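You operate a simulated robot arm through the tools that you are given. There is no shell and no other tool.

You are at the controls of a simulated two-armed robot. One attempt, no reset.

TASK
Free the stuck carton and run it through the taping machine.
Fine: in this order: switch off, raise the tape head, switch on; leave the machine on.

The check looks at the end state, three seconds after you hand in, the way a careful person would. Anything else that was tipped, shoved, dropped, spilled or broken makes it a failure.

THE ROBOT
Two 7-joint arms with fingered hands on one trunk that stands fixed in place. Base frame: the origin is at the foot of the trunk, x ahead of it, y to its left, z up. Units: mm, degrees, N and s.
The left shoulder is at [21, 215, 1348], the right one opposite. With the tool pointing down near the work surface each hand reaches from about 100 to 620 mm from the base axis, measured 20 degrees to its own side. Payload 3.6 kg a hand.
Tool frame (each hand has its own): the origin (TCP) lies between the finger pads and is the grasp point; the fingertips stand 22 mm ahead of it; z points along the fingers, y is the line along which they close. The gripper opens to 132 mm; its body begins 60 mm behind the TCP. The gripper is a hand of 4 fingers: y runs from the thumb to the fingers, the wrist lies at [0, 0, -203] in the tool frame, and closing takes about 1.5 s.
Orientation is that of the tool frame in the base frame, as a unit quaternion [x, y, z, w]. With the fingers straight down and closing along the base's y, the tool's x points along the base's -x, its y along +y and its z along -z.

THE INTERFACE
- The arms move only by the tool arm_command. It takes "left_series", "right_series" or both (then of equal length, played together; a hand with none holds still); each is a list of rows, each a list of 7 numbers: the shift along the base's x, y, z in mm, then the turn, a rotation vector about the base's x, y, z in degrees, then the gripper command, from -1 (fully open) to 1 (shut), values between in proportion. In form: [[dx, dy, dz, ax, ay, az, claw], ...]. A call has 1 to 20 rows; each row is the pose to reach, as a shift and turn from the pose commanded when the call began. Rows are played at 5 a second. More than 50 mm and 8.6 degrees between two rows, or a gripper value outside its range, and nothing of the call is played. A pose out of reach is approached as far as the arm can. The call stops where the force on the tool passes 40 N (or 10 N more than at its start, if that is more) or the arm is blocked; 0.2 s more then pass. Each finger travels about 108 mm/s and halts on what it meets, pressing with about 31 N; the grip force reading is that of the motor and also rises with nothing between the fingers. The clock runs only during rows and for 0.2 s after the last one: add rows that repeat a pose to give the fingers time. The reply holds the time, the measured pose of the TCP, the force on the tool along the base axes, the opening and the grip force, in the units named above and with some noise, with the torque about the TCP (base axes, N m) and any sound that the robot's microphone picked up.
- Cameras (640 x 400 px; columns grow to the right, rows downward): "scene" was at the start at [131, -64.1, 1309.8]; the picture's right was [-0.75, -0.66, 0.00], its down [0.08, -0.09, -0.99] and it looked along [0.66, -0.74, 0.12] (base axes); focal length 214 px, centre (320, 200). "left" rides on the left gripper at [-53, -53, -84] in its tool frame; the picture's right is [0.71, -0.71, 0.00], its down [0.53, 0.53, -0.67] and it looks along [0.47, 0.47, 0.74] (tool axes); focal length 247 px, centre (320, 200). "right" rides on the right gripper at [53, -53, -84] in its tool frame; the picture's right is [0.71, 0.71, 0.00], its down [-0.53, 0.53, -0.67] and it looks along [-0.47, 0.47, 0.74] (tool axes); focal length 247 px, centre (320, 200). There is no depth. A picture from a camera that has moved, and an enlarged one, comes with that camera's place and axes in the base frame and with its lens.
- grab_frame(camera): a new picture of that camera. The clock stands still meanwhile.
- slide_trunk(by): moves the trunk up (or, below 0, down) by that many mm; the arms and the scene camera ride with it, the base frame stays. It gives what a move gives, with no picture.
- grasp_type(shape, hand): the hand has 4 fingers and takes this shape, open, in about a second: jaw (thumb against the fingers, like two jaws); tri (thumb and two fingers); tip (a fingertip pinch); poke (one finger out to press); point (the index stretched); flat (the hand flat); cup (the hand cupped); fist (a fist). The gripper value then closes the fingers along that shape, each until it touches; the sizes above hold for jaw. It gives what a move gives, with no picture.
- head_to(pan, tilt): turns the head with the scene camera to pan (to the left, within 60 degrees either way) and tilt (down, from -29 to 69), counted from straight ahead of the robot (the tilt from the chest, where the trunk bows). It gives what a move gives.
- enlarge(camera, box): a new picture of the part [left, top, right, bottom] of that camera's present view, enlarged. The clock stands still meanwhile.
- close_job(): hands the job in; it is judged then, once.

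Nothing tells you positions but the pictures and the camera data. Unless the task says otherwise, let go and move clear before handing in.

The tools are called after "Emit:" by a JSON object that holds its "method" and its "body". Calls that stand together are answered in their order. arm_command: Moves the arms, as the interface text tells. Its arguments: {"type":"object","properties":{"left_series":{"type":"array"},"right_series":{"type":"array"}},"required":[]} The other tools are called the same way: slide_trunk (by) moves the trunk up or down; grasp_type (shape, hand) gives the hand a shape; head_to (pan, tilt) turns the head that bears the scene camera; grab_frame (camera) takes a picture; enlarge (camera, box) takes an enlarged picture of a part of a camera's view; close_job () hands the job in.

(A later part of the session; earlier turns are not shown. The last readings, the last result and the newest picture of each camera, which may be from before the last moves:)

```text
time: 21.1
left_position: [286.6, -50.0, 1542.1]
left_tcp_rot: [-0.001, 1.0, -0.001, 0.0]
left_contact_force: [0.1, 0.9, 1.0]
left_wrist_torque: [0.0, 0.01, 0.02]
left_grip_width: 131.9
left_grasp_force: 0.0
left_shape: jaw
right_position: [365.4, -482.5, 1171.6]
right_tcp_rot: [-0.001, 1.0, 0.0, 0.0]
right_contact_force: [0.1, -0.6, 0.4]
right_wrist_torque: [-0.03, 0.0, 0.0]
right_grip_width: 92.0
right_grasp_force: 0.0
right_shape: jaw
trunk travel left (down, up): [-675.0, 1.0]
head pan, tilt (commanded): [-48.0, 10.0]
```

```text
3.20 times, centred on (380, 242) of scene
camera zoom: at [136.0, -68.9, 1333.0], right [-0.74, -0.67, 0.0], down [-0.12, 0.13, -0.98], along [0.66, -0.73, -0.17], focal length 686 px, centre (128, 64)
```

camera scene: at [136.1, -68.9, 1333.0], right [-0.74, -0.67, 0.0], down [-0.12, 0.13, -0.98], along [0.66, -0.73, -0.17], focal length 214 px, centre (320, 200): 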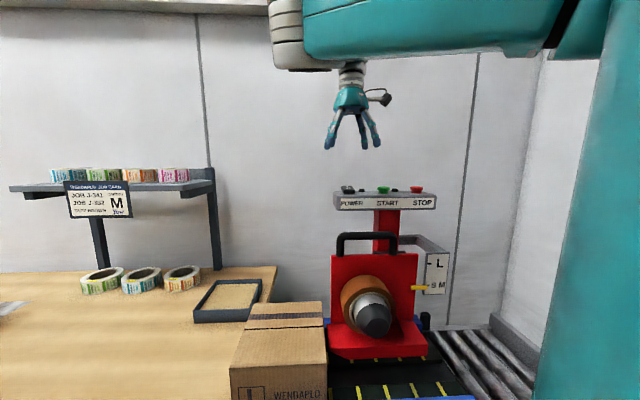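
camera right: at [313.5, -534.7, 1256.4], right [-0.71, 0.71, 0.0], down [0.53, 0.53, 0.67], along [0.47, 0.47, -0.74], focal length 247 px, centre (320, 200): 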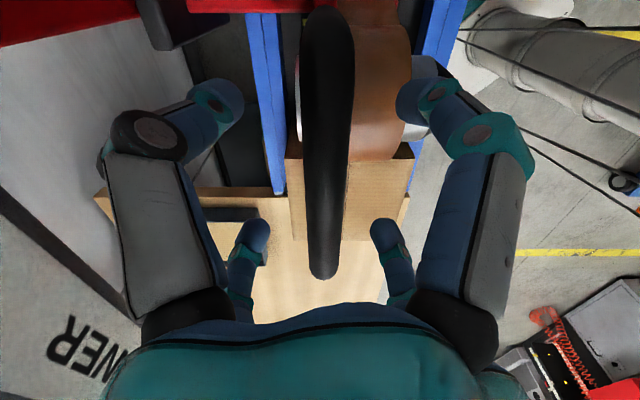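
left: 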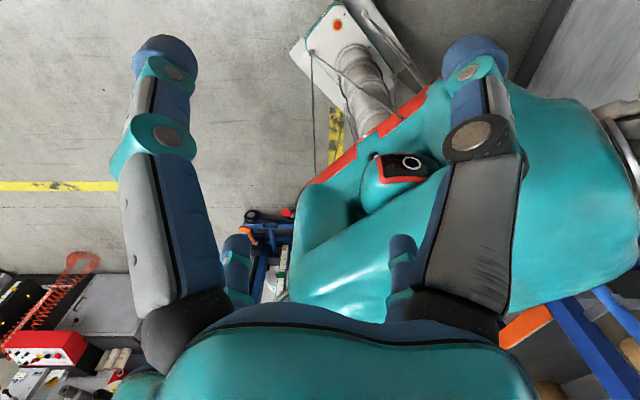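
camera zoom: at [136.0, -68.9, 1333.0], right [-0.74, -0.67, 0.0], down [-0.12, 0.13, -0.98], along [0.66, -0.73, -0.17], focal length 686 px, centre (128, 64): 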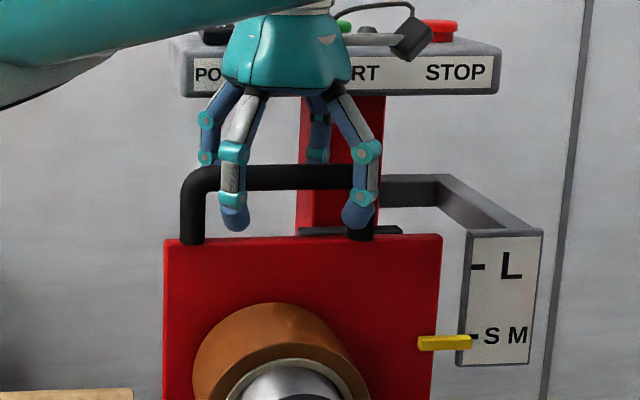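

The bar lies between the digit pairs, tips ~20 mm below bar centre and clear of the plate. I'll drop 6 mm more and close on it.

Emit:
{"method": "arm_command", "body": {"right_series": [[0, 0, -4, 0, 0, 0, -0.4], [0, 0, -6, 0, 0, 0, -0.4], [0, 0, -6, 0, 0, 0, 0], [0, 0, -6, 0, 0, 0, 0.3], [0, 0, -6, 0, 0, 0, 0.6], [0, 0, -6, 0, 0, 0, 1], [0, 0, -6, 0, 0, 0, 1], [0, 0, -6, 0, 0, 0, 1], [0, 0, -6, 0, 0, 0, 1], [0, 0, -6, 0, 0, 0, 1], [0, 0, -6, 0, 0, 0, 1]]}}

Emit:
{"method": "grab_frame", "body": {"camera": "right"}}

Emit:
{"method": "enlarge", "body": {"camera": "scene", "box": [280, 180, 480, 305]}}

```text
time: 23.5
left_position: [286.2, -50.4, 1543.4]
left_tcp_rot: [0.0, 1.0, -0.001, 0.001]
left_contact_force: [-0.9, 0.1, 0.2]
left_wrist_torque: [-0.01, 0.02, 0.01]
left_grip_width: 132.0
left_grasp_force: 0.0
left_shape: jaw
right_position: [366.2, -481.3, 1166.3]
right_tcp_rot: [0.0, 1.0, 0.0, 0.0]
right_contact_force: [-2.5, 1.9, -5.2]
right_wrist_torque: [0.0, -0.01, 0.01]
right_grip_width: 0.4
right_grasp_force: 30.5
right_shape: jaw
trunk travel left (down, up): [-675.0, 1.0]
head pan, tilt (commanded): [-48.0, 10.0]
```

```text
taken
camera right: at [313.4, -534.1, 1250.6], right [-0.71, 0.71, 0.0], down [0.53, 0.53, 0.67], along [0.47, 0.47, -0.74], focal length 247 px, centre (320, 200)
```

right: 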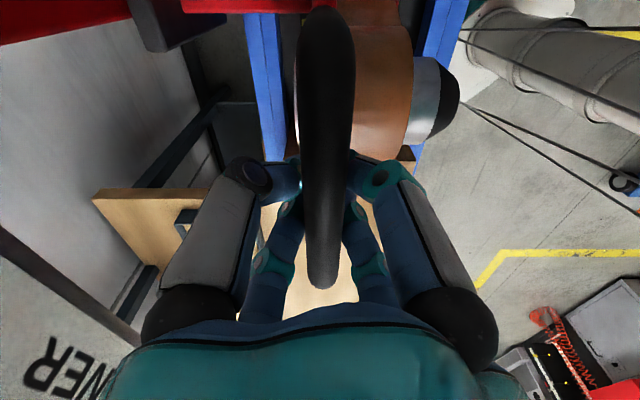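

```text
3.20 times, centred on (380, 242) of scene
camera zoom: at [135.8, -69.1, 1332.9], right [-0.74, -0.67, 0.0], down [-0.12, 0.13, -0.98], along [0.66, -0.73, -0.17], focal length 686 px, centre (128, 64)
```

zoom: 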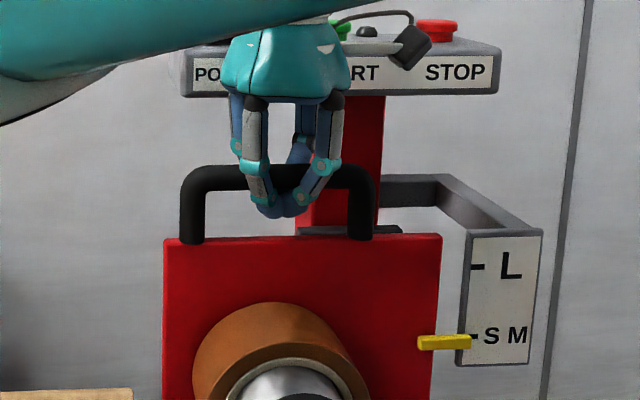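

All four digits close under the bar, a caged grip. Now I raise the head slowly.

Emit:
{"method": "arm_command", "body": {"right_series": [[0, 0, 4, 0, 0, 0, 1], [0, 0, 8, 0, 0, 0, 1], [0, 0, 12, 0, 0, 0, 1], [0, 0, 16, 0, 0, 0, 1], [0, 0, 20, 0, 0, 0, 1]]}}

Emit:
{"method": "enlarge", "body": {"camera": "scene", "box": [280, 180, 480, 305]}}

```text
time: 24.7
left_position: [287.6, -50.5, 1544.0]
left_tcp_rot: [-0.001, 1.0, -0.001, -0.001]
left_contact_force: [-0.2, -0.9, -0.4]
left_wrist_torque: [0.0, 0.04, 0.01]
left_grip_width: 131.8
left_grasp_force: 0.0
left_shape: jaw
right_position: [365.4, -481.0, 1185.9]
right_tcp_rot: [0.0, 1.0, 0.0, 0.0]
right_contact_force: [-0.8, 2.7, -4.4]
right_wrist_torque: [0.01, 0.0, 0.02]
right_grip_width: 0.8
right_grasp_force: 30.5
right_shape: jaw
trunk travel left (down, up): [-675.0, 1.0]
head pan, tilt (commanded): [-48.0, 10.0]
```

```text
3.20 times, centred on (380, 242) of scene
camera zoom: at [136.2, -68.8, 1332.9], right [-0.74, -0.67, 0.0], down [-0.12, 0.13, -0.98], along [0.66, -0.73, -0.17], focal length 686 px, centre (128, 64)
```

zoom: 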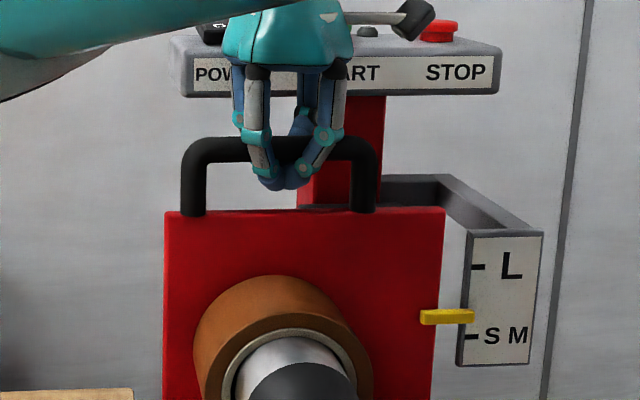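

The head rises easily with the pointer going from S/M toward L. Continuing about 34 mm more in stages.

Emit:
{"method": "arm_command", "body": {"right_series": [[0, 0, 5, 0, 0, 0, 1], [0, 0, 10, 0, 0, 0, 1], [0, 0, 15, 0, 0, 0, 1], [0, 0, 20, 0, 0, 0, 1], [0, 0, 25, 0, 0, 0, 1], [0, 0, 30, 0, 0, 0, 1]]}}

Emit:
{"method": "enlarge", "body": {"camera": "scene", "box": [280, 180, 480, 305]}}

Emit:
{"method": "enlarge", "body": {"camera": "scene", "box": [400, 240, 464, 300]}}

```text
time: 26.1
left_position: [285.4, -49.6, 1542.4]
left_tcp_rot: [-0.001, 1.0, -0.001, 0.0]
left_contact_force: [-0.2, -0.6, 0.3]
left_wrist_torque: [0.01, -0.03, -0.01]
left_grip_width: 131.9
left_grasp_force: 0.0
left_shape: jaw
right_position: [366.4, -481.0, 1218.1]
right_tcp_rot: [-0.001, 1.0, -0.001, 0.001]
right_contact_force: [-6.4, 5.1, -0.7]
right_wrist_torque: [-0.01, -0.03, -0.03]
right_grip_width: 0.8
right_grasp_force: 31.1
right_shape: jaw
trunk travel left (down, up): [-675.0, 1.0]
head pan, tilt (commanded): [-48.0, 10.0]
```

```text
3.20 times, centred on (380, 242) of scene
camera zoom: at [134.8, -68.0, 1333.2], right [-0.74, -0.67, 0.0], down [-0.12, 0.13, -0.98], along [0.66, -0.73, -0.17], focal length 686 px, centre (128, 64)
```

zoom: 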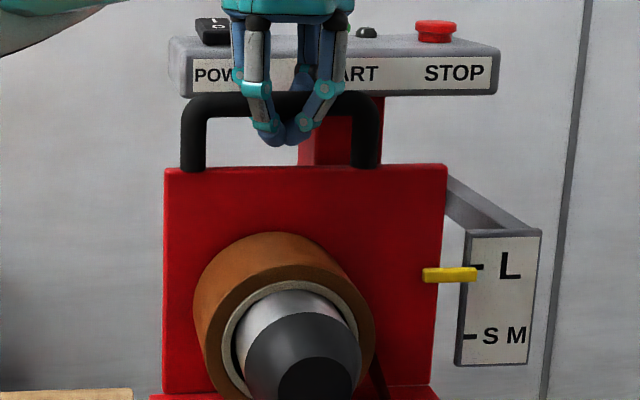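

```text
6.67 times, centred on (432, 270) of scene
camera zoom: at [134.8, -68.0, 1333.2], right [-0.74, -0.67, 0.0], down [-0.12, 0.13, -0.98], along [0.66, -0.73, -0.17], focal length 1430 px, centre (-427, -267)
```

zoom: 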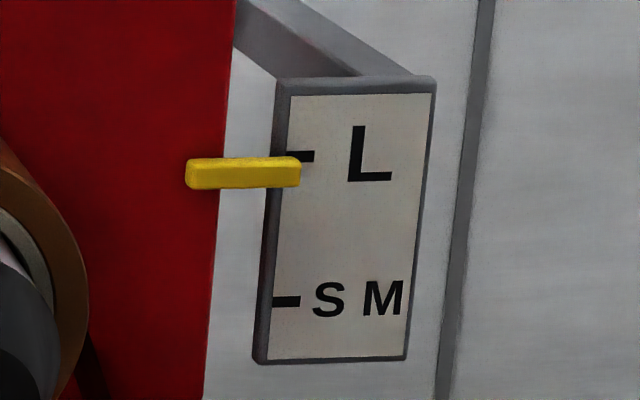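

The pointer is almost at the L tick; I'll nudge up 2–4 mm more and watch the force.

Emit:
{"method": "arm_command", "body": {"right_series": [[0, 0, 1, 0, 0, 0, 1], [0, 0, 2, 0, 0, 0, 1], [0, 0, 2, 0, 0, 0, 1]]}}

Emit:
{"method": "enlarge", "body": {"camera": "scene", "box": [400, 240, 464, 300]}}

```text
time: 26.9
left_position: [286.2, -49.7, 1542.9]
left_tcp_rot: [0.0, 1.0, -0.001, 0.0]
left_contact_force: [0.1, -0.6, -0.8]
left_wrist_torque: [-0.01, -0.01, 0.04]
left_grip_width: 131.8
left_grasp_force: 0.0
left_shape: jaw
right_position: [365.2, -481.4, 1217.4]
right_tcp_rot: [0.0, 1.0, -0.001, 0.001]
right_contact_force: [-2.5, 5.7, -1.1]
right_wrist_torque: [-0.02, -0.03, -0.01]
right_grip_width: 0.8
right_grasp_force: 30.9
right_shape: jaw
trunk travel left (down, up): [-675.0, 1.0]
head pan, tilt (commanded): [-48.0, 10.0]
```

```text
6.67 times, centred on (432, 270) of scene
camera zoom: at [135.4, -68.0, 1333.1], right [-0.74, -0.67, 0.0], down [-0.12, 0.13, -0.98], along [0.66, -0.73, -0.17], focal length 1430 px, centre (-427, -267)
```

zoom: 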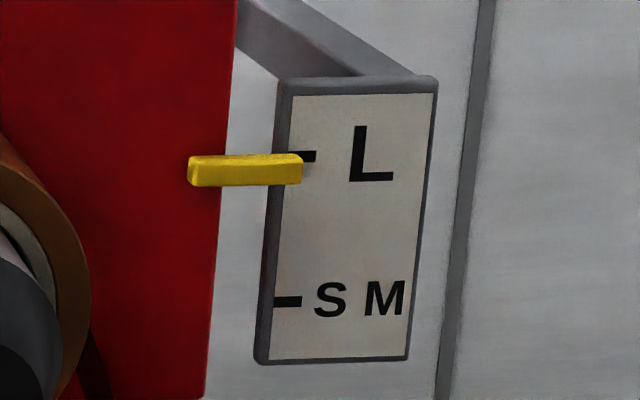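

Pointer still a hair under the L tick; I'll go up ~1.5 mm more.

Emit:
{"method": "arm_command", "body": {"right_series": [[0, 0, 1, 0, 0, 0, 1], [0, 0, 2, 0, 0, 0, 1], [0, 0, 2, 0, 0, 0, 1]]}}

Emit:
{"method": "enlarge", "body": {"camera": "scene", "box": [400, 240, 464, 300]}}

```text
time: 27.7
left_position: [286.2, -50.3, 1543.1]
left_tcp_rot: [0.0, 1.0, -0.001, 0.0]
left_contact_force: [0.4, 0.9, 0.6]
left_wrist_torque: [0.01, 0.0, 0.0]
left_grip_width: 131.9
left_grasp_force: 0.0
left_shape: jaw
right_position: [366.1, -480.7, 1220.2]
right_tcp_rot: [0.001, 1.0, -0.001, -0.001]
right_contact_force: [-3.6, 1.5, -4.3]
right_wrist_torque: [0.03, 0.02, 0.0]
right_grip_width: 0.9
right_grasp_force: 31.4
right_shape: jaw
trunk travel left (down, up): [-675.0, 1.0]
head pan, tilt (commanded): [-48.0, 10.0]
```

```text
6.67 times, centred on (432, 270) of scene
camera zoom: at [135.8, -68.9, 1332.9], right [-0.74, -0.67, 0.0], down [-0.12, 0.13, -0.98], along [0.66, -0.73, -0.17], focal length 1430 px, centre (-427, -267)
```

zoom: 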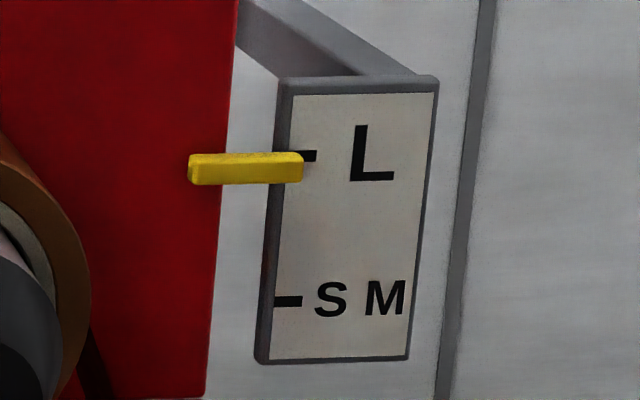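

Emit:
{"method": "arm_command", "body": {"right_series": [[0, 0, 1, 0, 0, 0, 1], [0, 0, 2, 0, 0, 0, 1], [0, 0, 2, 0, 0, 0, 1]]}}

Emit:
{"method": "enlarge", "body": {"camera": "scene", "box": [400, 240, 464, 300]}}

Emit:
{"method": "enlarge", "body": {"camera": "scene", "box": [280, 180, 480, 305]}}

```text
time: 28.5
left_position: [286.6, -50.7, 1542.2]
left_tcp_rot: [0.0, 1.0, -0.001, 0.0]
left_contact_force: [0.5, 0.2, -0.1]
left_wrist_torque: [-0.01, -0.02, 0.0]
left_grip_width: 131.9
left_grasp_force: 0.0
left_shape: jaw
right_position: [364.9, -481.3, 1222.2]
right_tcp_rot: [0.0, 1.0, 0.001, -0.002]
right_contact_force: [-3.1, 2.6, -13.0]
right_wrist_torque: [0.02, -0.06, 0.01]
right_grip_width: 0.8
right_grasp_force: 31.0
right_shape: jaw
trunk travel left (down, up): [-675.0, 1.0]
head pan, tilt (commanded): [-48.0, 10.0]
```

```text
6.67 times, centred on (432, 270) of scene
camera zoom: at [136.0, -69.4, 1332.8], right [-0.74, -0.67, 0.0], down [-0.12, 0.13, -0.98], along [0.66, -0.73, -0.17], focal length 1430 px, centre (-427, -267)
```

zoom: 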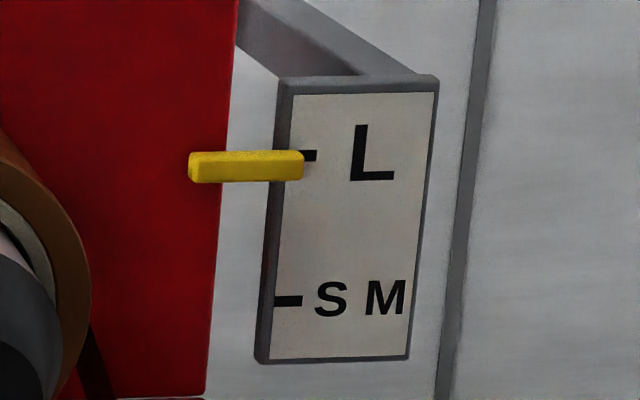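

```text
3.20 times, centred on (380, 242) of scene
camera zoom: at [136.0, -69.4, 1332.8], right [-0.74, -0.67, 0.0], down [-0.12, 0.13, -0.98], along [0.66, -0.73, -0.17], focal length 686 px, centre (128, 64)
```

zoom: 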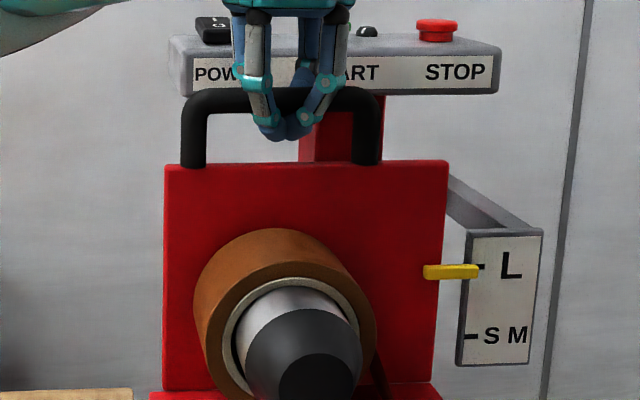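

The resistance jumped to 13 N past this point, so the head sits in a detent at L. I'll ease back 3 mm, open the jaws partly, and see if it stays.

Emit:
{"method": "arm_command", "body": {"right_series": [[0, 0, -1, 0, 0, 0, 1], [0, 0, -3, 0, 0, 0, 1], [0, 0, -3, 0, 0, 0, 0.7], [0, 0, -3, 0, 0, 0, 0.4], [0, 0, -3, 0, 0, 0, 0.1], [0, 0, -3, 0, 0, 0, -0.2], [0, 0, -3, 0, 0, 0, -0.4], [0, 0, -3, 0, 0, 0, -0.4]]}}

Emit:
{"method": "enlarge", "body": {"camera": "scene", "box": [280, 180, 480, 305]}}

Emit:
{"method": "enlarge", "body": {"camera": "scene", "box": [400, 240, 464, 300]}}

```text
time: 30.3
left_position: [286.0, -49.0, 1543.4]
left_tcp_rot: [-0.001, 1.0, 0.0, 0.0]
left_contact_force: [-0.1, -0.1, 1.1]
left_wrist_torque: [-0.04, 0.04, 0.0]
left_grip_width: 132.2
left_grasp_force: 0.1
left_shape: jaw
right_position: [366.3, -480.8, 1218.9]
right_tcp_rot: [0.0, 1.0, 0.0, -0.001]
right_contact_force: [0.1, -0.5, -0.4]
right_wrist_torque: [-0.01, -0.01, -0.02]
right_grip_width: 92.0
right_grasp_force: 0.1
right_shape: jaw
trunk travel left (down, up): [-675.0, 1.0]
head pan, tilt (commanded): [-48.0, 10.0]
```

```text
3.20 times, centred on (380, 242) of scene
camera zoom: at [136.0, -68.8, 1333.0], right [-0.74, -0.67, 0.0], down [-0.12, 0.13, -0.98], along [0.66, -0.73, -0.17], focal length 686 px, centre (128, 64)
```

zoom: 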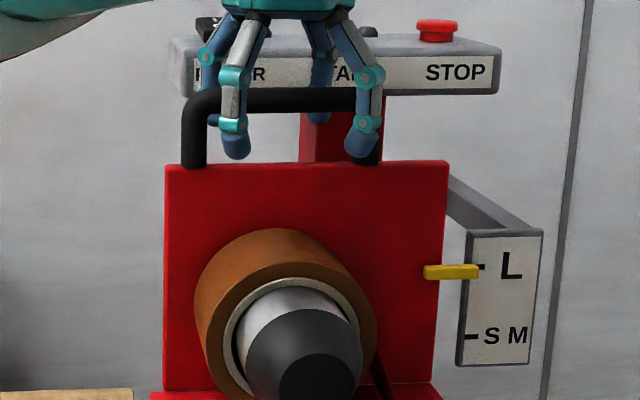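

```text
6.67 times, centred on (432, 270) of scene
camera zoom: at [136.0, -68.8, 1333.0], right [-0.74, -0.67, 0.0], down [-0.12, 0.13, -0.98], along [0.66, -0.73, -0.17], focal length 1430 px, centre (-427, -267)
```

zoom: 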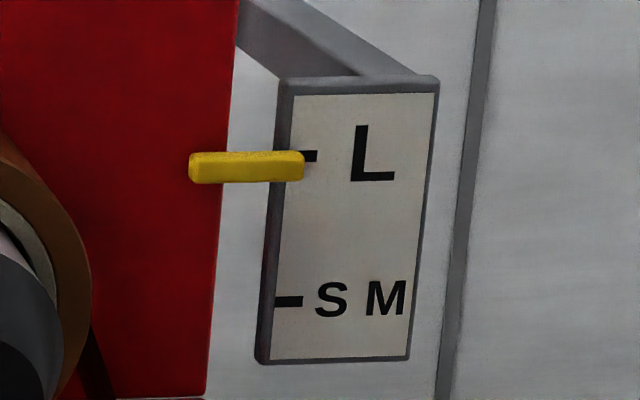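

The head holds at L with my hand open. I'll lift straight up clear of the panel and inspect the carton against the raised head.

Emit:
{"method": "arm_command", "body": {"right_series": [[0, 0, 20, 0, 0, 0, -0.4], [0, 0, 50, 0, 0, 0, -0.4], [0, 0, 90, 0, 0, 0, -0.4], [0, 0, 130, 0, 0, 0, -0.4], [0, 0, 170, 0, 0, 0, -0.4], [0, 0, 170, 0, 0, 0, -0.4]]}}

Emit:
{"method": "head_to", "body": {"pan": -48, "tilt": 30}}

Emit:
{"method": "grab_frame", "body": {"camera": "scene"}}

Emit:
{"method": "grab_frame", "body": {"camera": "right"}}

Emit:
{"method": "enlarge", "body": {"camera": "scene", "box": [220, 160, 460, 310]}}

```text
time: 31.7
left_position: [287.6, -50.7, 1542.2]
left_tcp_rot: [-0.001, 1.0, -0.001, 0.0]
left_contact_force: [-0.6, 0.3, 0.2]
left_wrist_torque: [0.0, 0.03, 0.02]
left_grip_width: 131.9
left_grasp_force: 0.1
left_shape: jaw
right_position: [366.8, -482.3, 1387.9]
right_tcp_rot: [0.0, 1.0, 0.0, 0.0]
right_contact_force: [0.0, -1.3, 0.6]
right_wrist_torque: [-0.02, 0.01, 0.03]
right_grip_width: 92.0
right_grasp_force: 0.2
right_shape: jaw
trunk travel left (down, up): [-675.0, 1.0]
head pan, tilt (commanded): [-48.0, 10.0]
```

```text
time: 32.5
left_position: [286.0, -51.1, 1542.2]
left_tcp_rot: [0.001, 1.0, 0.0, 0.0]
left_contact_force: [-0.3, -0.9, 0.1]
left_wrist_torque: [-0.01, -0.03, 0.02]
left_grip_width: 131.9
left_grasp_force: 0.1
left_shape: jaw
right_position: [367.3, -480.6, 1388.5]
right_tcp_rot: [0.0, 1.0, 0.0, 0.0]
right_contact_force: [-0.3, 0.1, -0.4]
right_wrist_torque: [-0.03, -0.01, 0.0]
right_grip_width: 91.9
right_grasp_force: 0.0
right_shape: jaw
trunk travel left (down, up): [-675.0, 1.0]
head pan, tilt (commanded): [-48.0, 30.0]
```

```text
taken
camera scene: at [134.2, -67.0, 1300.7], right [-0.74, -0.67, 0.0], down [-0.33, 0.37, -0.87], along [0.58, -0.64, -0.5], focal length 214 px, centre (320, 200)
```

scene: 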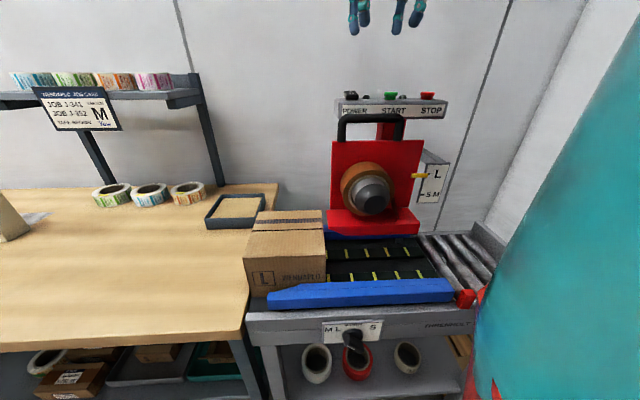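

```text
taken
camera right: at [315.1, -534.0, 1472.7], right [-0.71, 0.71, 0.0], down [0.53, 0.53, 0.67], along [0.47, 0.47, -0.74], focal length 247 px, centre (320, 200)
```

right: 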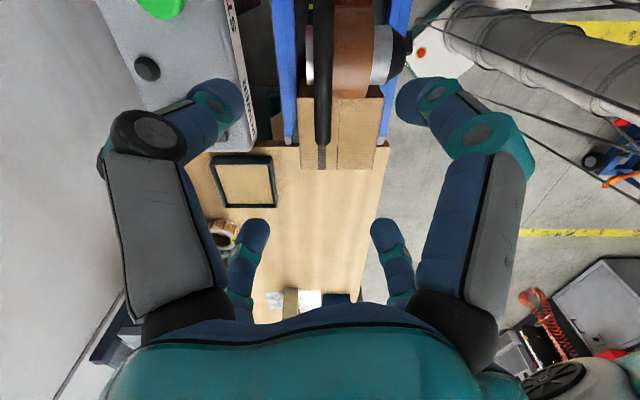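

```text
2.67 times, centred on (340, 235) of scene
camera zoom: at [134.2, -67.0, 1300.7], right [-0.74, -0.67, 0.0], down [-0.33, 0.37, -0.87], along [0.58, -0.64, -0.5], focal length 572 px, centre (267, 107)
```

zoom: 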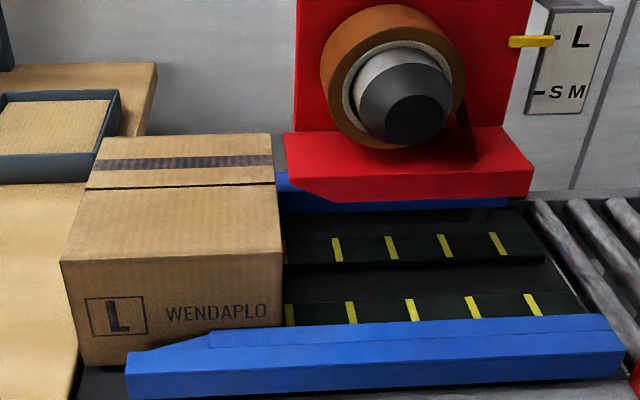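

The head's presser now clears the carton top. Before powering on I'll inspect the outfeed and the red piece at its near corner.

Emit:
{"method": "enlarge", "body": {"camera": "scene", "box": [400, 200, 528, 320]}}

Emit:
{"method": "head_to", "body": {"pan": -60, "tilt": 45}}

Emit:
{"method": "grab_frame", "body": {"camera": "scene"}}

Emit:
{"method": "enlarge", "body": {"camera": "scene", "box": [180, 100, 420, 300]}}

Emit:
{"method": "enlarge", "body": {"camera": "right", "box": [220, 0, 440, 180]}}

```text
3.33 times, centred on (464, 260) of scene
camera zoom: at [134.2, -67.0, 1300.7], right [-0.74, -0.67, 0.0], down [-0.33, 0.37, -0.87], along [0.58, -0.64, -0.5], focal length 715 px, centre (-160, 0)
```

zoom: 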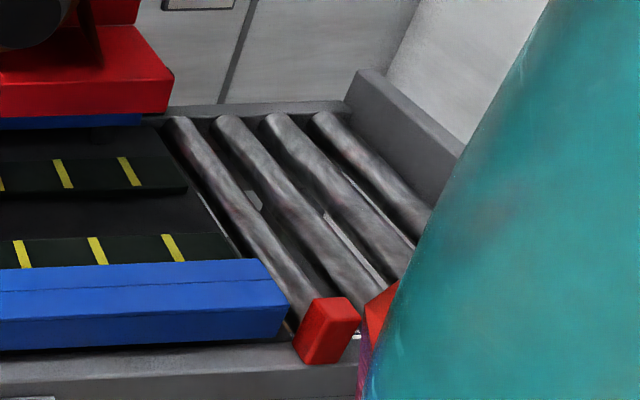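

```text
time: 33.3
left_position: [286.9, -50.1, 1542.4]
left_tcp_rot: [0.0, 1.0, -0.001, 0.0]
left_contact_force: [-0.2, -0.5, 0.4]
left_wrist_torque: [0.01, 0.03, 0.0]
left_grip_width: 131.9
left_grasp_force: 0.0
left_shape: jaw
right_position: [367.7, -480.1, 1388.7]
right_tcp_rot: [0.001, 1.0, 0.001, -0.001]
right_contact_force: [0.3, -0.7, 0.5]
right_wrist_torque: [-0.01, -0.02, -0.01]
right_grip_width: 91.9
right_grasp_force: 0.1
right_shape: jaw
trunk travel left (down, up): [-675.0, 1.0]
head pan, tilt (commanded): [-60.0, 45.0]
```

```text
taken
camera scene: at [114.5, -70.2, 1278.1], right [-0.87, -0.5, 0.0], down [-0.35, 0.61, -0.71], along [0.35, -0.61, -0.71], focal length 214 px, centre (320, 200)
```

scene: 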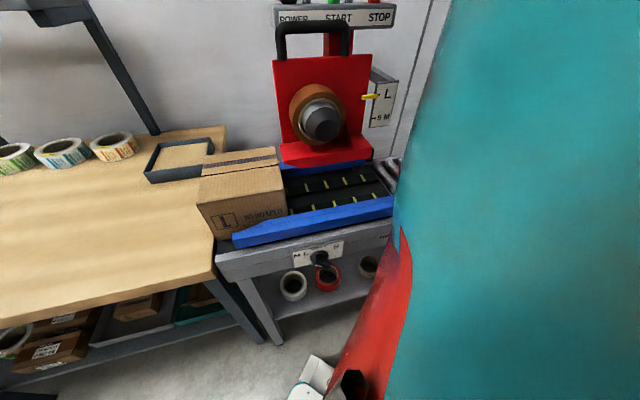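

```text
2.00 times, centred on (300, 200) of scene
camera zoom: at [114.5, -70.2, 1278.1], right [-0.87, -0.5, 0.0], down [-0.35, 0.61, -0.71], along [0.35, -0.61, -0.71], focal length 429 px, centre (360, 200)
```

zoom: 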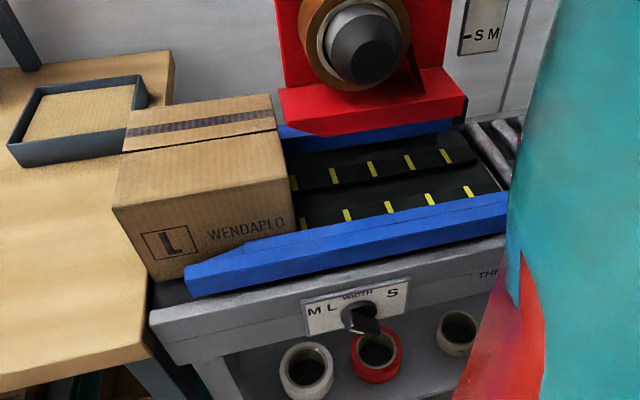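

```text
2.22 times, centred on (330, 90) of right
camera zoom: at [315.4, -533.9, 1472.7], right [-0.71, 0.71, 0.0], down [0.53, 0.53, 0.67], along [0.47, 0.47, -0.74], focal length 549 px, centre (298, 444)
```

zoom: 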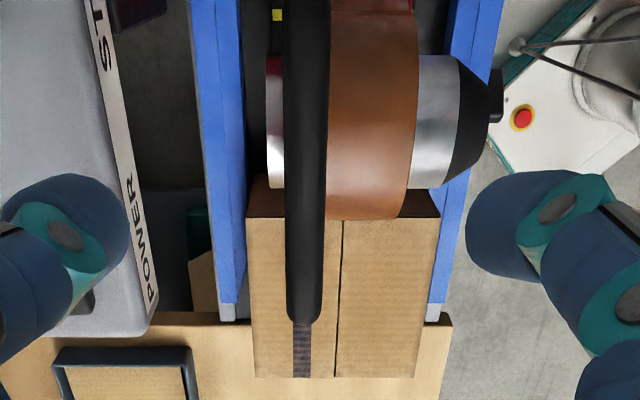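

The path through the guides and outfeed looks clear. Next I reshape to poke and move over the rocker's I end at about (476,-554).

Emit:
{"method": "grasp_type", "body": {"shape": "poke", "hand": "right"}}

Emit:
{"method": "head_to", "body": {"pan": -48, "tilt": 0}}

Emit:
{"method": "arm_command", "body": {"right_series": [[22, -15, 0, 0, 0, 0, -1], [50, -34, 0, 0, 0, 0, -1], [80, -54, 0, 0, 0, 0, -1], [109, -73.5, 0, 0, 0, 0, -1], [109, -73.5, -30, 0, 0, 0, -1], [109, -73.5, -60, 0, 0, 0, -1], [109, -73.5, -78, 0, 0, 0, -1], [109, -73.5, -78, 0, 0, 0, -1]]}}

Emit:
{"method": "grab_frame", "body": {"camera": "right"}}

Emit:
{"method": "enlarge", "body": {"camera": "scene", "box": [280, 110, 480, 235]}}

```text
time: 34.2
left_position: [287.2, -49.8, 1542.8]
left_tcp_rot: [0.001, 1.0, -0.001, 0.0]
left_contact_force: [0.4, 0.0, 0.1]
left_wrist_torque: [0.0, 0.04, 0.01]
left_grip_width: 131.9
left_grasp_force: 0.0
left_shape: jaw
right_position: [367.9, -482.2, 1387.8]
right_tcp_rot: [0.0, 1.0, 0.0, 0.0]
right_contact_force: [0.7, 0.1, 0.3]
right_wrist_torque: [-0.03, -0.01, 0.04]
right_grip_width: 0.2
right_grasp_force: 0.2
right_shape: poke
trunk travel left (down, up): [-675.0, 1.0]
head pan, tilt (commanded): [-60.0, 45.0]
```

```text
time: 35.3
left_position: [286.8, -50.0, 1542.5]
left_tcp_rot: [0.001, 1.0, 0.0, 0.0]
left_contact_force: [0.1, -0.1, -0.9]
left_wrist_torque: [-0.02, 0.01, -0.02]
left_grip_width: 132.1
left_grasp_force: 0.1
left_shape: jaw
right_position: [368.2, -482.3, 1388.5]
right_tcp_rot: [0.0, 1.0, 0.0, 0.0]
right_contact_force: [0.0, -0.2, -0.2]
right_wrist_torque: [0.0, -0.01, 0.03]
right_grip_width: 0.0
right_grasp_force: 0.1
right_shape: poke
trunk travel left (down, up): [-675.0, 1.0]
head pan, tilt (commanded): [-48.0, 0.0]
```

```text
time: 37.1
left_position: [285.5, -50.7, 1542.4]
left_tcp_rot: [-0.001, 1.0, 0.0, 0.0]
left_contact_force: [-0.5, -1.2, 0.1]
left_wrist_torque: [0.0, 0.03, -0.01]
left_grip_width: 131.7
left_grasp_force: 0.0
left_shape: jaw
right_position: [474.7, -555.0, 1310.8]
right_tcp_rot: [0.0, 1.0, 0.0, 0.0]
right_contact_force: [0.5, -0.6, 1.1]
right_wrist_torque: [0.03, -0.02, 0.03]
right_grip_width: 0.0
right_grasp_force: 0.0
right_shape: poke
trunk travel left (down, up): [-675.0, 1.0]
head pan, tilt (commanded): [-48.0, 0.0]
```

```text
taken
camera right: at [421.9, -607.7, 1395.7], right [-0.71, 0.71, 0.0], down [0.53, 0.53, 0.67], along [0.47, 0.47, -0.74], focal length 247 px, centre (320, 200)
```

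right: 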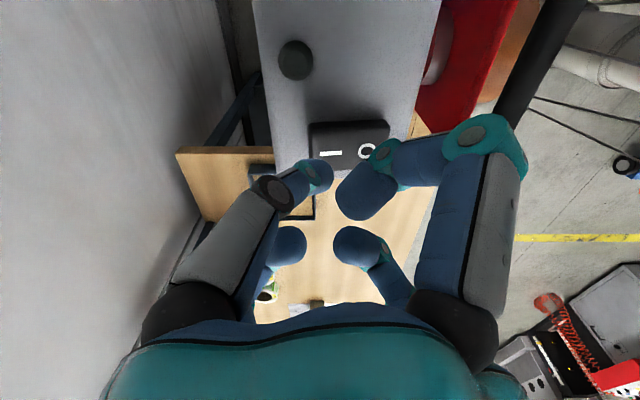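

```text
3.20 times, centred on (380, 172) of scene
camera zoom: at [134.0, -66.5, 1349.0], right [-0.74, -0.67, 0.0], down [0.0, 0.0, -1.0], along [0.67, -0.74, 0.0], focal length 686 px, centre (128, 288)
```

zoom: 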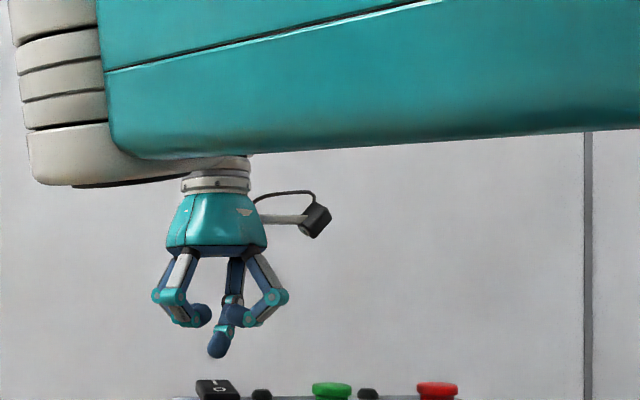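

The tool axis points at the I end of the rocker. I'll press down gently as before.

Emit:
{"method": "arm_command", "body": {"right_series": [[-1.5, 1.5, -10, 0, 0, 0, -1], [-1.5, 1.5, -16, 0, 0, 0, -1], [-1.5, 1.5, -19, 0, 0, 0, -1], [-1.5, 1.5, -22, 0, 0, 0, -1], [-1.5, 1.5, -25, 0, 0, 0, -1], [-1.5, 1.5, -27, 0, 0, 0, -1]]}}

Emit:
{"method": "enlarge", "body": {"camera": "scene", "box": [280, 130, 480, 255]}}

```text
time: 38.5
left_position: [285.4, -49.3, 1542.4]
left_tcp_rot: [0.0, 1.0, -0.002, 0.0]
left_contact_force: [1.2, 0.3, 0.4]
left_wrist_torque: [0.0, 0.0, -0.02]
left_grip_width: 131.7
left_grasp_force: 0.0
left_shape: jaw
right_position: [472.8, -551.9, 1287.9]
right_tcp_rot: [0.0, 1.0, -0.002, 0.002]
right_contact_force: [3.9, -4.7, 21.4]
right_wrist_torque: [-0.07, 0.01, 0.01]
right_grip_width: 0.4
right_grasp_force: 0.1
right_shape: poke
trunk travel left (down, up): [-675.0, 1.0]
head pan, tilt (commanded): [-48.0, 0.0]
heard: click
```

```text
3.20 times, centred on (380, 192) of scene
camera zoom: at [133.2, -65.6, 1349.4], right [-0.74, -0.67, 0.0], down [0.0, 0.0, -1.0], along [0.67, -0.74, 0.0], focal length 686 px, centre (128, 224)
```

zoom: 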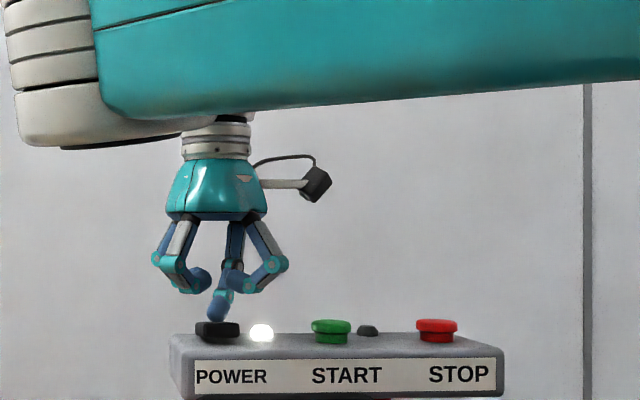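

Power lamp is lit again. I'll lift and move over to START near (395,-603), then verify alignment.

Emit:
{"method": "arm_command", "body": {"right_series": [[0, 0, 20, 0, 0, 0, -1], [0, 0, 50, 0, 0, 0, -1], [0, 0, 65, 0, 0, 0, -1], [-20, -13, 65, 0, 0, 0, -1], [-48, -32, 65, 0, 0, 0, -1], [-77, -51, 65, 0, 0, 0, -1], [-77, -51, 65, 0, 0, 0, -1]]}}

Emit:
{"method": "grab_frame", "body": {"camera": "right"}}

Emit:
{"method": "enlarge", "body": {"camera": "scene", "box": [280, 130, 480, 255]}}

```text
time: 40.1
left_position: [286.0, -50.0, 1542.9]
left_tcp_rot: [0.001, 1.0, -0.001, 0.001]
left_contact_force: [0.9, 0.4, -0.2]
left_wrist_torque: [-0.03, 0.01, -0.01]
left_grip_width: 131.8
left_grasp_force: 0.1
left_shape: jaw
right_position: [398.9, -603.9, 1350.4]
right_tcp_rot: [0.0, 1.0, -0.002, 0.001]
right_contact_force: [-0.3, 0.1, -0.4]
right_wrist_torque: [-0.01, -0.01, 0.03]
right_grip_width: 0.0
right_grasp_force: 0.1
right_shape: poke
trunk travel left (down, up): [-675.0, 1.0]
head pan, tilt (commanded): [-48.0, 0.0]
```

```text
taken
camera right: at [346.5, -655.7, 1434.9], right [-0.71, 0.71, 0.0], down [0.53, 0.53, 0.67], along [0.47, 0.47, -0.74], focal length 247 px, centre (320, 200)
```

right: 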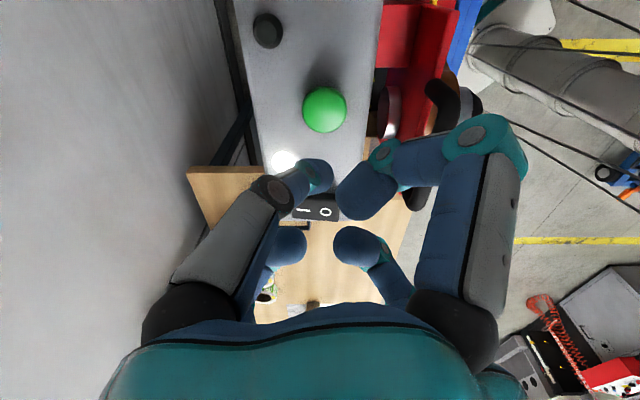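

```text
3.20 times, centred on (380, 192) of scene
camera zoom: at [134.3, -66.2, 1349.0], right [-0.74, -0.67, 0.0], down [0.0, 0.0, -1.0], along [0.67, -0.74, 0.0], focal length 686 px, centre (128, 224)
```

zoom: 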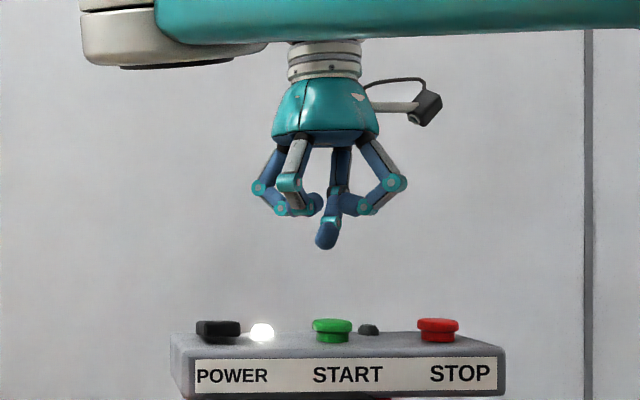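

START's centre is at about (392,-607). I'll shift 7 mm and press it.

Emit:
{"method": "arm_command", "body": {"right_series": [[-7, -2.7, -15, 0, 0, 0, -1], [-7, -2.7, -35, 0, 0, 0, -1], [-7, -2.7, -50, 0, 0, 0, -1], [-7, -2.7, -55, 0, 0, 0, -1], [-7, -2.7, -58, 0, 0, 0, -1], [-7, -2.7, -61, 0, 0, 0, -1], [-7, -2.7, -64, 0, 0, 0, -1]]}}

Emit:
{"method": "enlarge", "body": {"camera": "scene", "box": [280, 130, 480, 255]}}

```text
time: 41.7
left_position: [286.2, -49.9, 1543.6]
left_tcp_rot: [0.0, 1.0, -0.001, 0.0]
left_contact_force: [0.6, -0.2, -0.2]
left_wrist_torque: [0.02, 0.02, 0.02]
left_grip_width: 132.0
left_grasp_force: 0.1
left_shape: jaw
right_position: [389.3, -606.8, 1284.5]
right_tcp_rot: [0.0, 1.0, 0.0, 0.001]
right_contact_force: [-0.6, -1.6, 2.7]
right_wrist_torque: [-0.03, -0.01, -0.02]
right_grip_width: 0.0
right_grasp_force: 0.0
right_shape: poke
trunk travel left (down, up): [-675.0, 1.0]
head pan, tilt (commanded): [-48.0, 0.0]
heard: click
```

```text
3.20 times, centred on (380, 192) of scene
camera zoom: at [133.8, -66.6, 1349.0], right [-0.74, -0.67, 0.0], down [0.0, 0.0, -1.0], along [0.67, -0.74, 0.0], focal length 686 px, centre (128, 224)
```

zoom: 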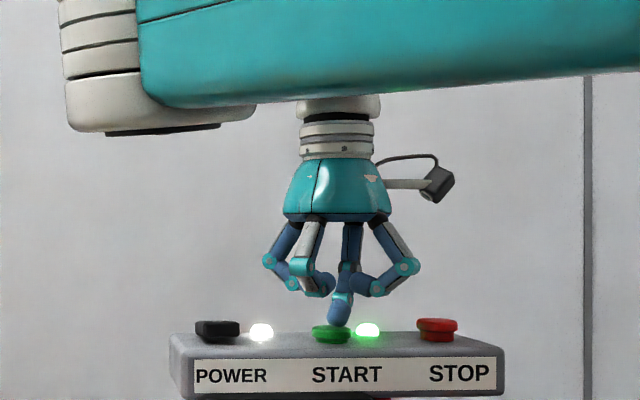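

Click heard, and the green run lamp is lit: the machine is running. I'll lift off the button and watch the carton.

Emit:
{"method": "arm_command", "body": {"right_series": [[0, 0, 15, 0, 0, 0, -1], [0, 0, 40, 0, 0, 0, -1]]}}

Emit:
{"method": "head_to", "body": {"pan": -48, "tilt": 30}}

Emit:
{"method": "grab_frame", "body": {"camera": "scene"}}

```text
time: 42.3
left_position: [285.8, -50.2, 1542.7]
left_tcp_rot: [0.0, 1.0, -0.001, 0.0]
left_contact_force: [-0.6, -0.5, -0.9]
left_wrist_torque: [-0.02, -0.04, -0.01]
left_grip_width: 131.8
left_grasp_force: 0.1
left_shape: jaw
right_position: [387.8, -607.6, 1325.0]
right_tcp_rot: [0.0, 1.0, 0.0, 0.001]
right_contact_force: [-0.2, 0.6, -0.7]
right_wrist_torque: [-0.01, -0.03, -0.01]
right_grip_width: 0.0
right_grasp_force: 0.0
right_shape: poke
trunk travel left (down, up): [-675.0, 1.0]
head pan, tilt (commanded): [-48.0, 0.0]
```

```text
time: 43.2
left_position: [287.5, -51.1, 1544.2]
left_tcp_rot: [0.0, 1.0, -0.001, 0.0]
left_contact_force: [0.0, 0.1, -0.5]
left_wrist_torque: [0.03, 0.03, -0.03]
left_grip_width: 131.7
left_grasp_force: 0.1
left_shape: jaw
right_position: [388.4, -608.0, 1324.9]
right_tcp_rot: [0.0, 1.0, 0.0, -0.001]
right_contact_force: [0.6, 0.4, 0.0]
right_wrist_torque: [0.02, 0.03, 0.02]
right_grip_width: 0.1
right_grasp_force: 0.1
right_shape: poke
trunk travel left (down, up): [-675.0, 1.0]
head pan, tilt (commanded): [-48.0, 30.0]
```

```text
taken
camera scene: at [134.3, -67.0, 1300.7], right [-0.74, -0.67, 0.0], down [-0.33, 0.37, -0.87], along [0.58, -0.64, -0.5], focal length 214 px, centre (320, 200)
```

scene: 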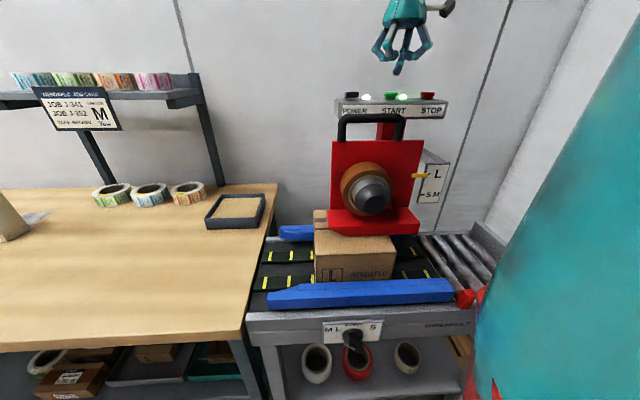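

The carton is travelling under the raised head. I'll let it run with the hand held still above the panel and watch it come out.

Emit:
{"method": "arm_command", "body": {"right_series": [[0, 0, 10, 0, 0, 0, -1], [0, 0, 25, 0, 0, 0, -1], [0, 0, 40, 0, 0, 0, -1], [0, 0, 40, 0, 0, 0, -1], [0, 0, 40, 0, 0, 0, -1]]}}

Emit:
{"method": "grab_frame", "body": {"camera": "scene"}}

Emit:
{"method": "arm_command", "body": {"right_series": [[0, 0, 0, 0, 0, 0, -1], [0, 0, 0, 0, 0, 0, -1], [0, 0, 0, 0, 0, 0, -1], [0, 0, 0, 0, 0, 0, -1], [0, 0, 0, 0, 0, 0, -1]]}}

Emit:
{"method": "grab_frame", "body": {"camera": "scene"}}

```text
time: 44.4
left_position: [286.9, -50.3, 1542.4]
left_tcp_rot: [0.001, 1.0, -0.001, 0.001]
left_contact_force: [0.4, -1.2, 0.7]
left_wrist_torque: [-0.02, 0.04, 0.04]
left_grip_width: 132.0
left_grasp_force: 0.0
left_shape: jaw
right_position: [389.8, -606.9, 1364.0]
right_tcp_rot: [0.0, 1.0, 0.0, 0.001]
right_contact_force: [0.2, 0.6, -0.2]
right_wrist_torque: [-0.01, -0.02, -0.01]
right_grip_width: 0.0
right_grasp_force: 0.0
right_shape: poke
trunk travel left (down, up): [-675.0, 1.0]
head pan, tilt (commanded): [-48.0, 30.0]
```

```text
taken
camera scene: at [134.3, -67.0, 1300.6], right [-0.74, -0.67, 0.0], down [-0.34, 0.37, -0.87], along [0.58, -0.64, -0.5], focal length 214 px, centre (320, 200)
```

scene: 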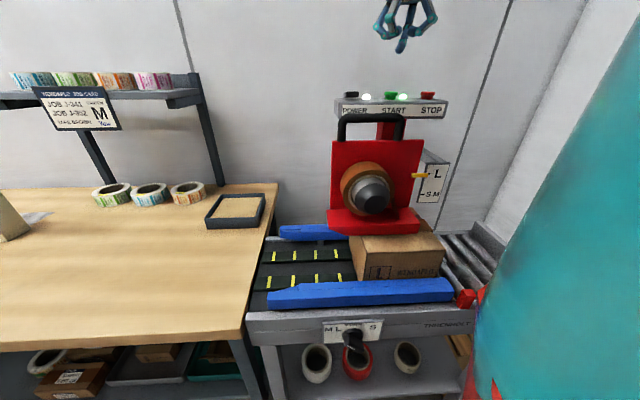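

```text
time: 45.6
left_position: [286.3, -51.4, 1541.1]
left_tcp_rot: [0.0, 1.0, -0.001, 0.0]
left_contact_force: [-0.2, -0.2, -0.2]
left_wrist_torque: [0.01, 0.01, -0.03]
left_grip_width: 131.8
left_grasp_force: 0.0
left_shape: jaw
right_position: [389.7, -605.1, 1365.8]
right_tcp_rot: [0.0, 1.0, 0.0, 0.001]
right_contact_force: [0.4, -0.1, 0.6]
right_wrist_torque: [-0.01, 0.0, 0.06]
right_grip_width: 0.1
right_grasp_force: 0.0
right_shape: poke
trunk travel left (down, up): [-675.0, 1.0]
head pan, tilt (commanded): [-48.0, 30.0]
```

```text
taken
camera scene: at [134.3, -67.0, 1300.6], right [-0.74, -0.67, 0.0], down [-0.34, 0.37, -0.87], along [0.58, -0.64, -0.5], focal length 214 px, centre (320, 200)
```

scene: 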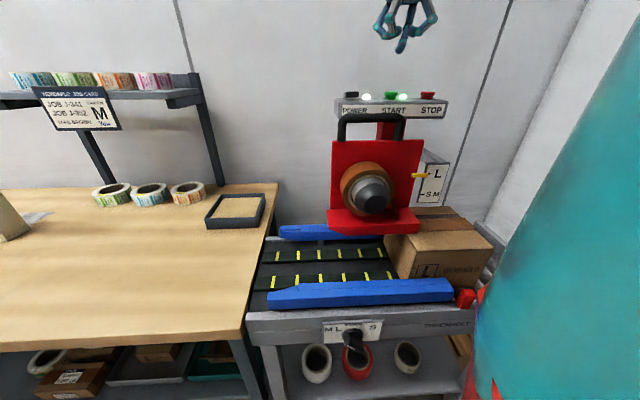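

The carton, now carrying brown tape, is emerging onto the outfeed rollers. I'll wait a bit more.

Emit:
{"method": "arm_command", "body": {"right_series": [[0, 0, 0, 0, 0, 0, -1], [0, 0, 0, 0, 0, 0, -1], [0, 0, 0, 0, 0, 0, -1], [0, 0, 0, 0, 0, 0, -1], [0, 0, 0, 0, 0, 0, -1], [0, 0, 0, 0, 0, 0, -1], [0, 0, 0, 0, 0, 0, -1], [0, 0, 0, 0, 0, 0, -1]]}}

Emit:
{"method": "grab_frame", "body": {"camera": "scene"}}

Emit:
{"method": "enlarge", "body": {"camera": "scene", "box": [320, 80, 520, 320]}}

```text
time: 47.4
left_position: [286.4, -49.3, 1542.5]
left_tcp_rot: [0.0, 1.0, -0.001, 0.0]
left_contact_force: [0.0, 0.9, 0.5]
left_wrist_torque: [-0.02, -0.02, -0.04]
left_grip_width: 131.9
left_grasp_force: 0.1
left_shape: jaw
right_position: [389.9, -606.4, 1363.4]
right_tcp_rot: [0.0, 1.0, 0.0, 0.0]
right_contact_force: [-0.8, 0.4, 0.3]
right_wrist_torque: [0.02, -0.02, 0.03]
right_grip_width: 0.0
right_grasp_force: 0.0
right_shape: poke
trunk travel left (down, up): [-675.0, 1.0]
head pan, tilt (commanded): [-48.0, 30.0]
```

```text
taken
camera scene: at [134.3, -67.0, 1300.6], right [-0.74, -0.67, 0.0], down [-0.34, 0.37, -0.87], along [0.58, -0.64, -0.5], focal length 214 px, centre (320, 200)
```

scene: 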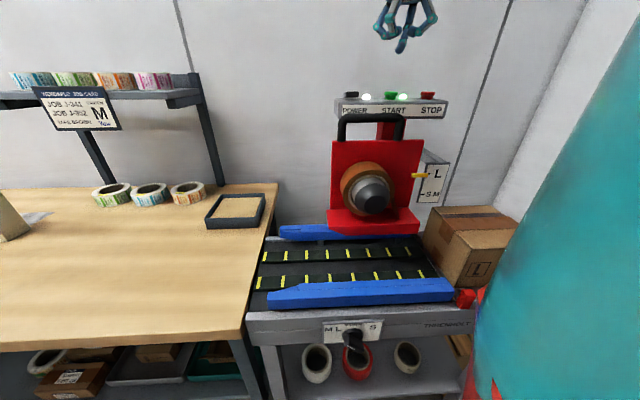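

```text
1.67 times, centred on (420, 200) of scene
camera zoom: at [134.3, -67.0, 1300.6], right [-0.74, -0.67, 0.0], down [-0.34, 0.37, -0.87], along [0.58, -0.64, -0.5], focal length 358 px, centre (153, 200)
```

zoom: 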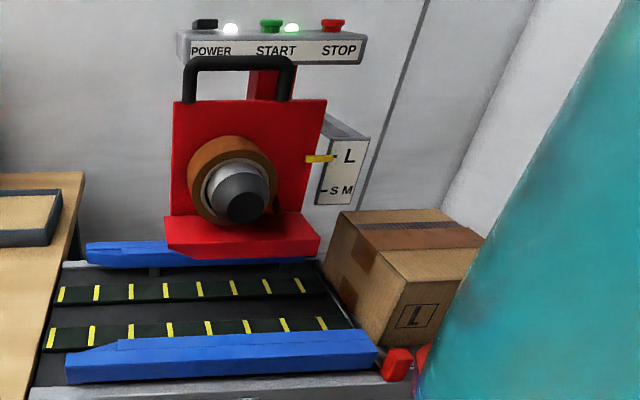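

The carton has passed through fully taped and sits on the outfeed rollers. I'll pull the right hand back clear, then confirm the carton is at rest.

Emit:
{"method": "arm_command", "body": {"right_series": [[0, 0, 30, 0, 0, 0, -1], [0, 20, 60, 0, 0, 0, -1], [2, 60, 90, 0, 0, 0, -1], [4, 100, 120, 0, 0, 0, -1], [4, 140, 150, 0, 0, 0, -1], [4, 175, 180, 0, 0, 0, -1], [4, 180, 205, 0, 0, 0, -1], [4, 180, 205, 0, 0, 0, -1]]}}

Emit:
{"method": "grab_frame", "body": {"camera": "scene"}}

Emit:
{"method": "enlarge", "body": {"camera": "scene", "box": [400, 180, 528, 320]}}

Emit:
{"method": "grab_frame", "body": {"camera": "right"}}

```text
time: 49.2
left_position: [287.2, -49.8, 1543.1]
left_tcp_rot: [0.0, 1.0, -0.002, 0.0]
left_contact_force: [0.0, -0.1, 0.1]
left_wrist_torque: [0.0, -0.03, -0.01]
left_grip_width: 131.9
left_grasp_force: 0.1
left_shape: jaw
right_position: [393.9, -427.7, 1569.5]
right_tcp_rot: [0.001, 1.0, -0.001, 0.0]
right_contact_force: [-0.4, 0.4, 0.5]
right_wrist_torque: [-0.03, 0.0, -0.01]
right_grip_width: 0.0
right_grasp_force: 0.0
right_shape: poke
trunk travel left (down, up): [-675.0, 1.0]
head pan, tilt (commanded): [-48.0, 30.0]
```

```text
taken
camera scene: at [134.7, -66.8, 1300.6], right [-0.74, -0.67, 0.0], down [-0.34, 0.37, -0.87], along [0.58, -0.64, -0.5], focal length 214 px, centre (320, 200)
```

scene: 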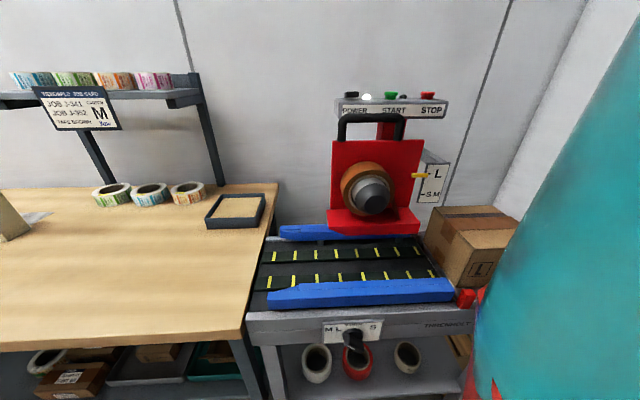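

```text
2.86 times, centred on (464, 250) of scene
camera zoom: at [134.7, -66.8, 1300.6], right [-0.74, -0.67, 0.0], down [-0.34, 0.37, -0.87], along [0.58, -0.64, -0.5], focal length 613 px, centre (-91, 57)
```

zoom: 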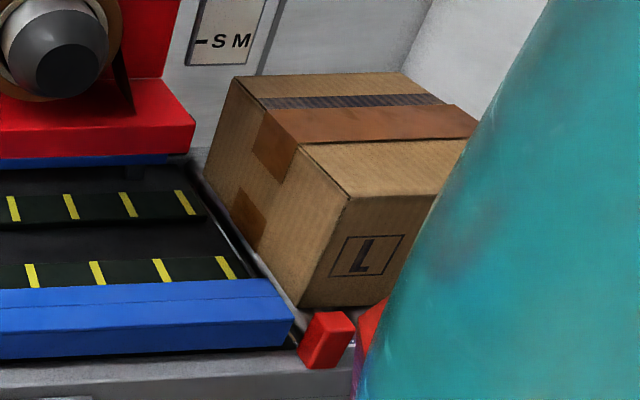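

```text
taken
camera right: at [341.8, -480.9, 1654.2], right [-0.71, 0.71, 0.0], down [0.53, 0.53, 0.67], along [0.47, 0.47, -0.74], focal length 247 px, centre (320, 200)
```

right: 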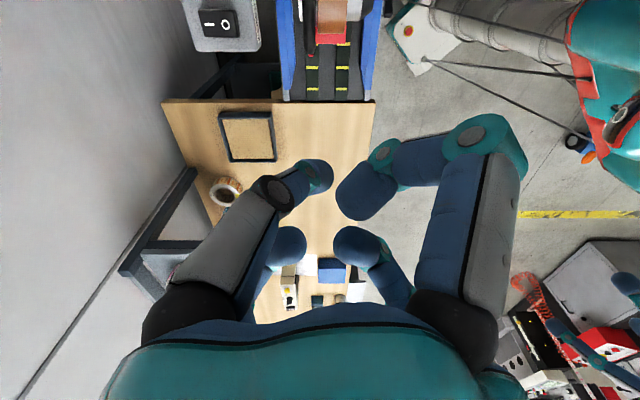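

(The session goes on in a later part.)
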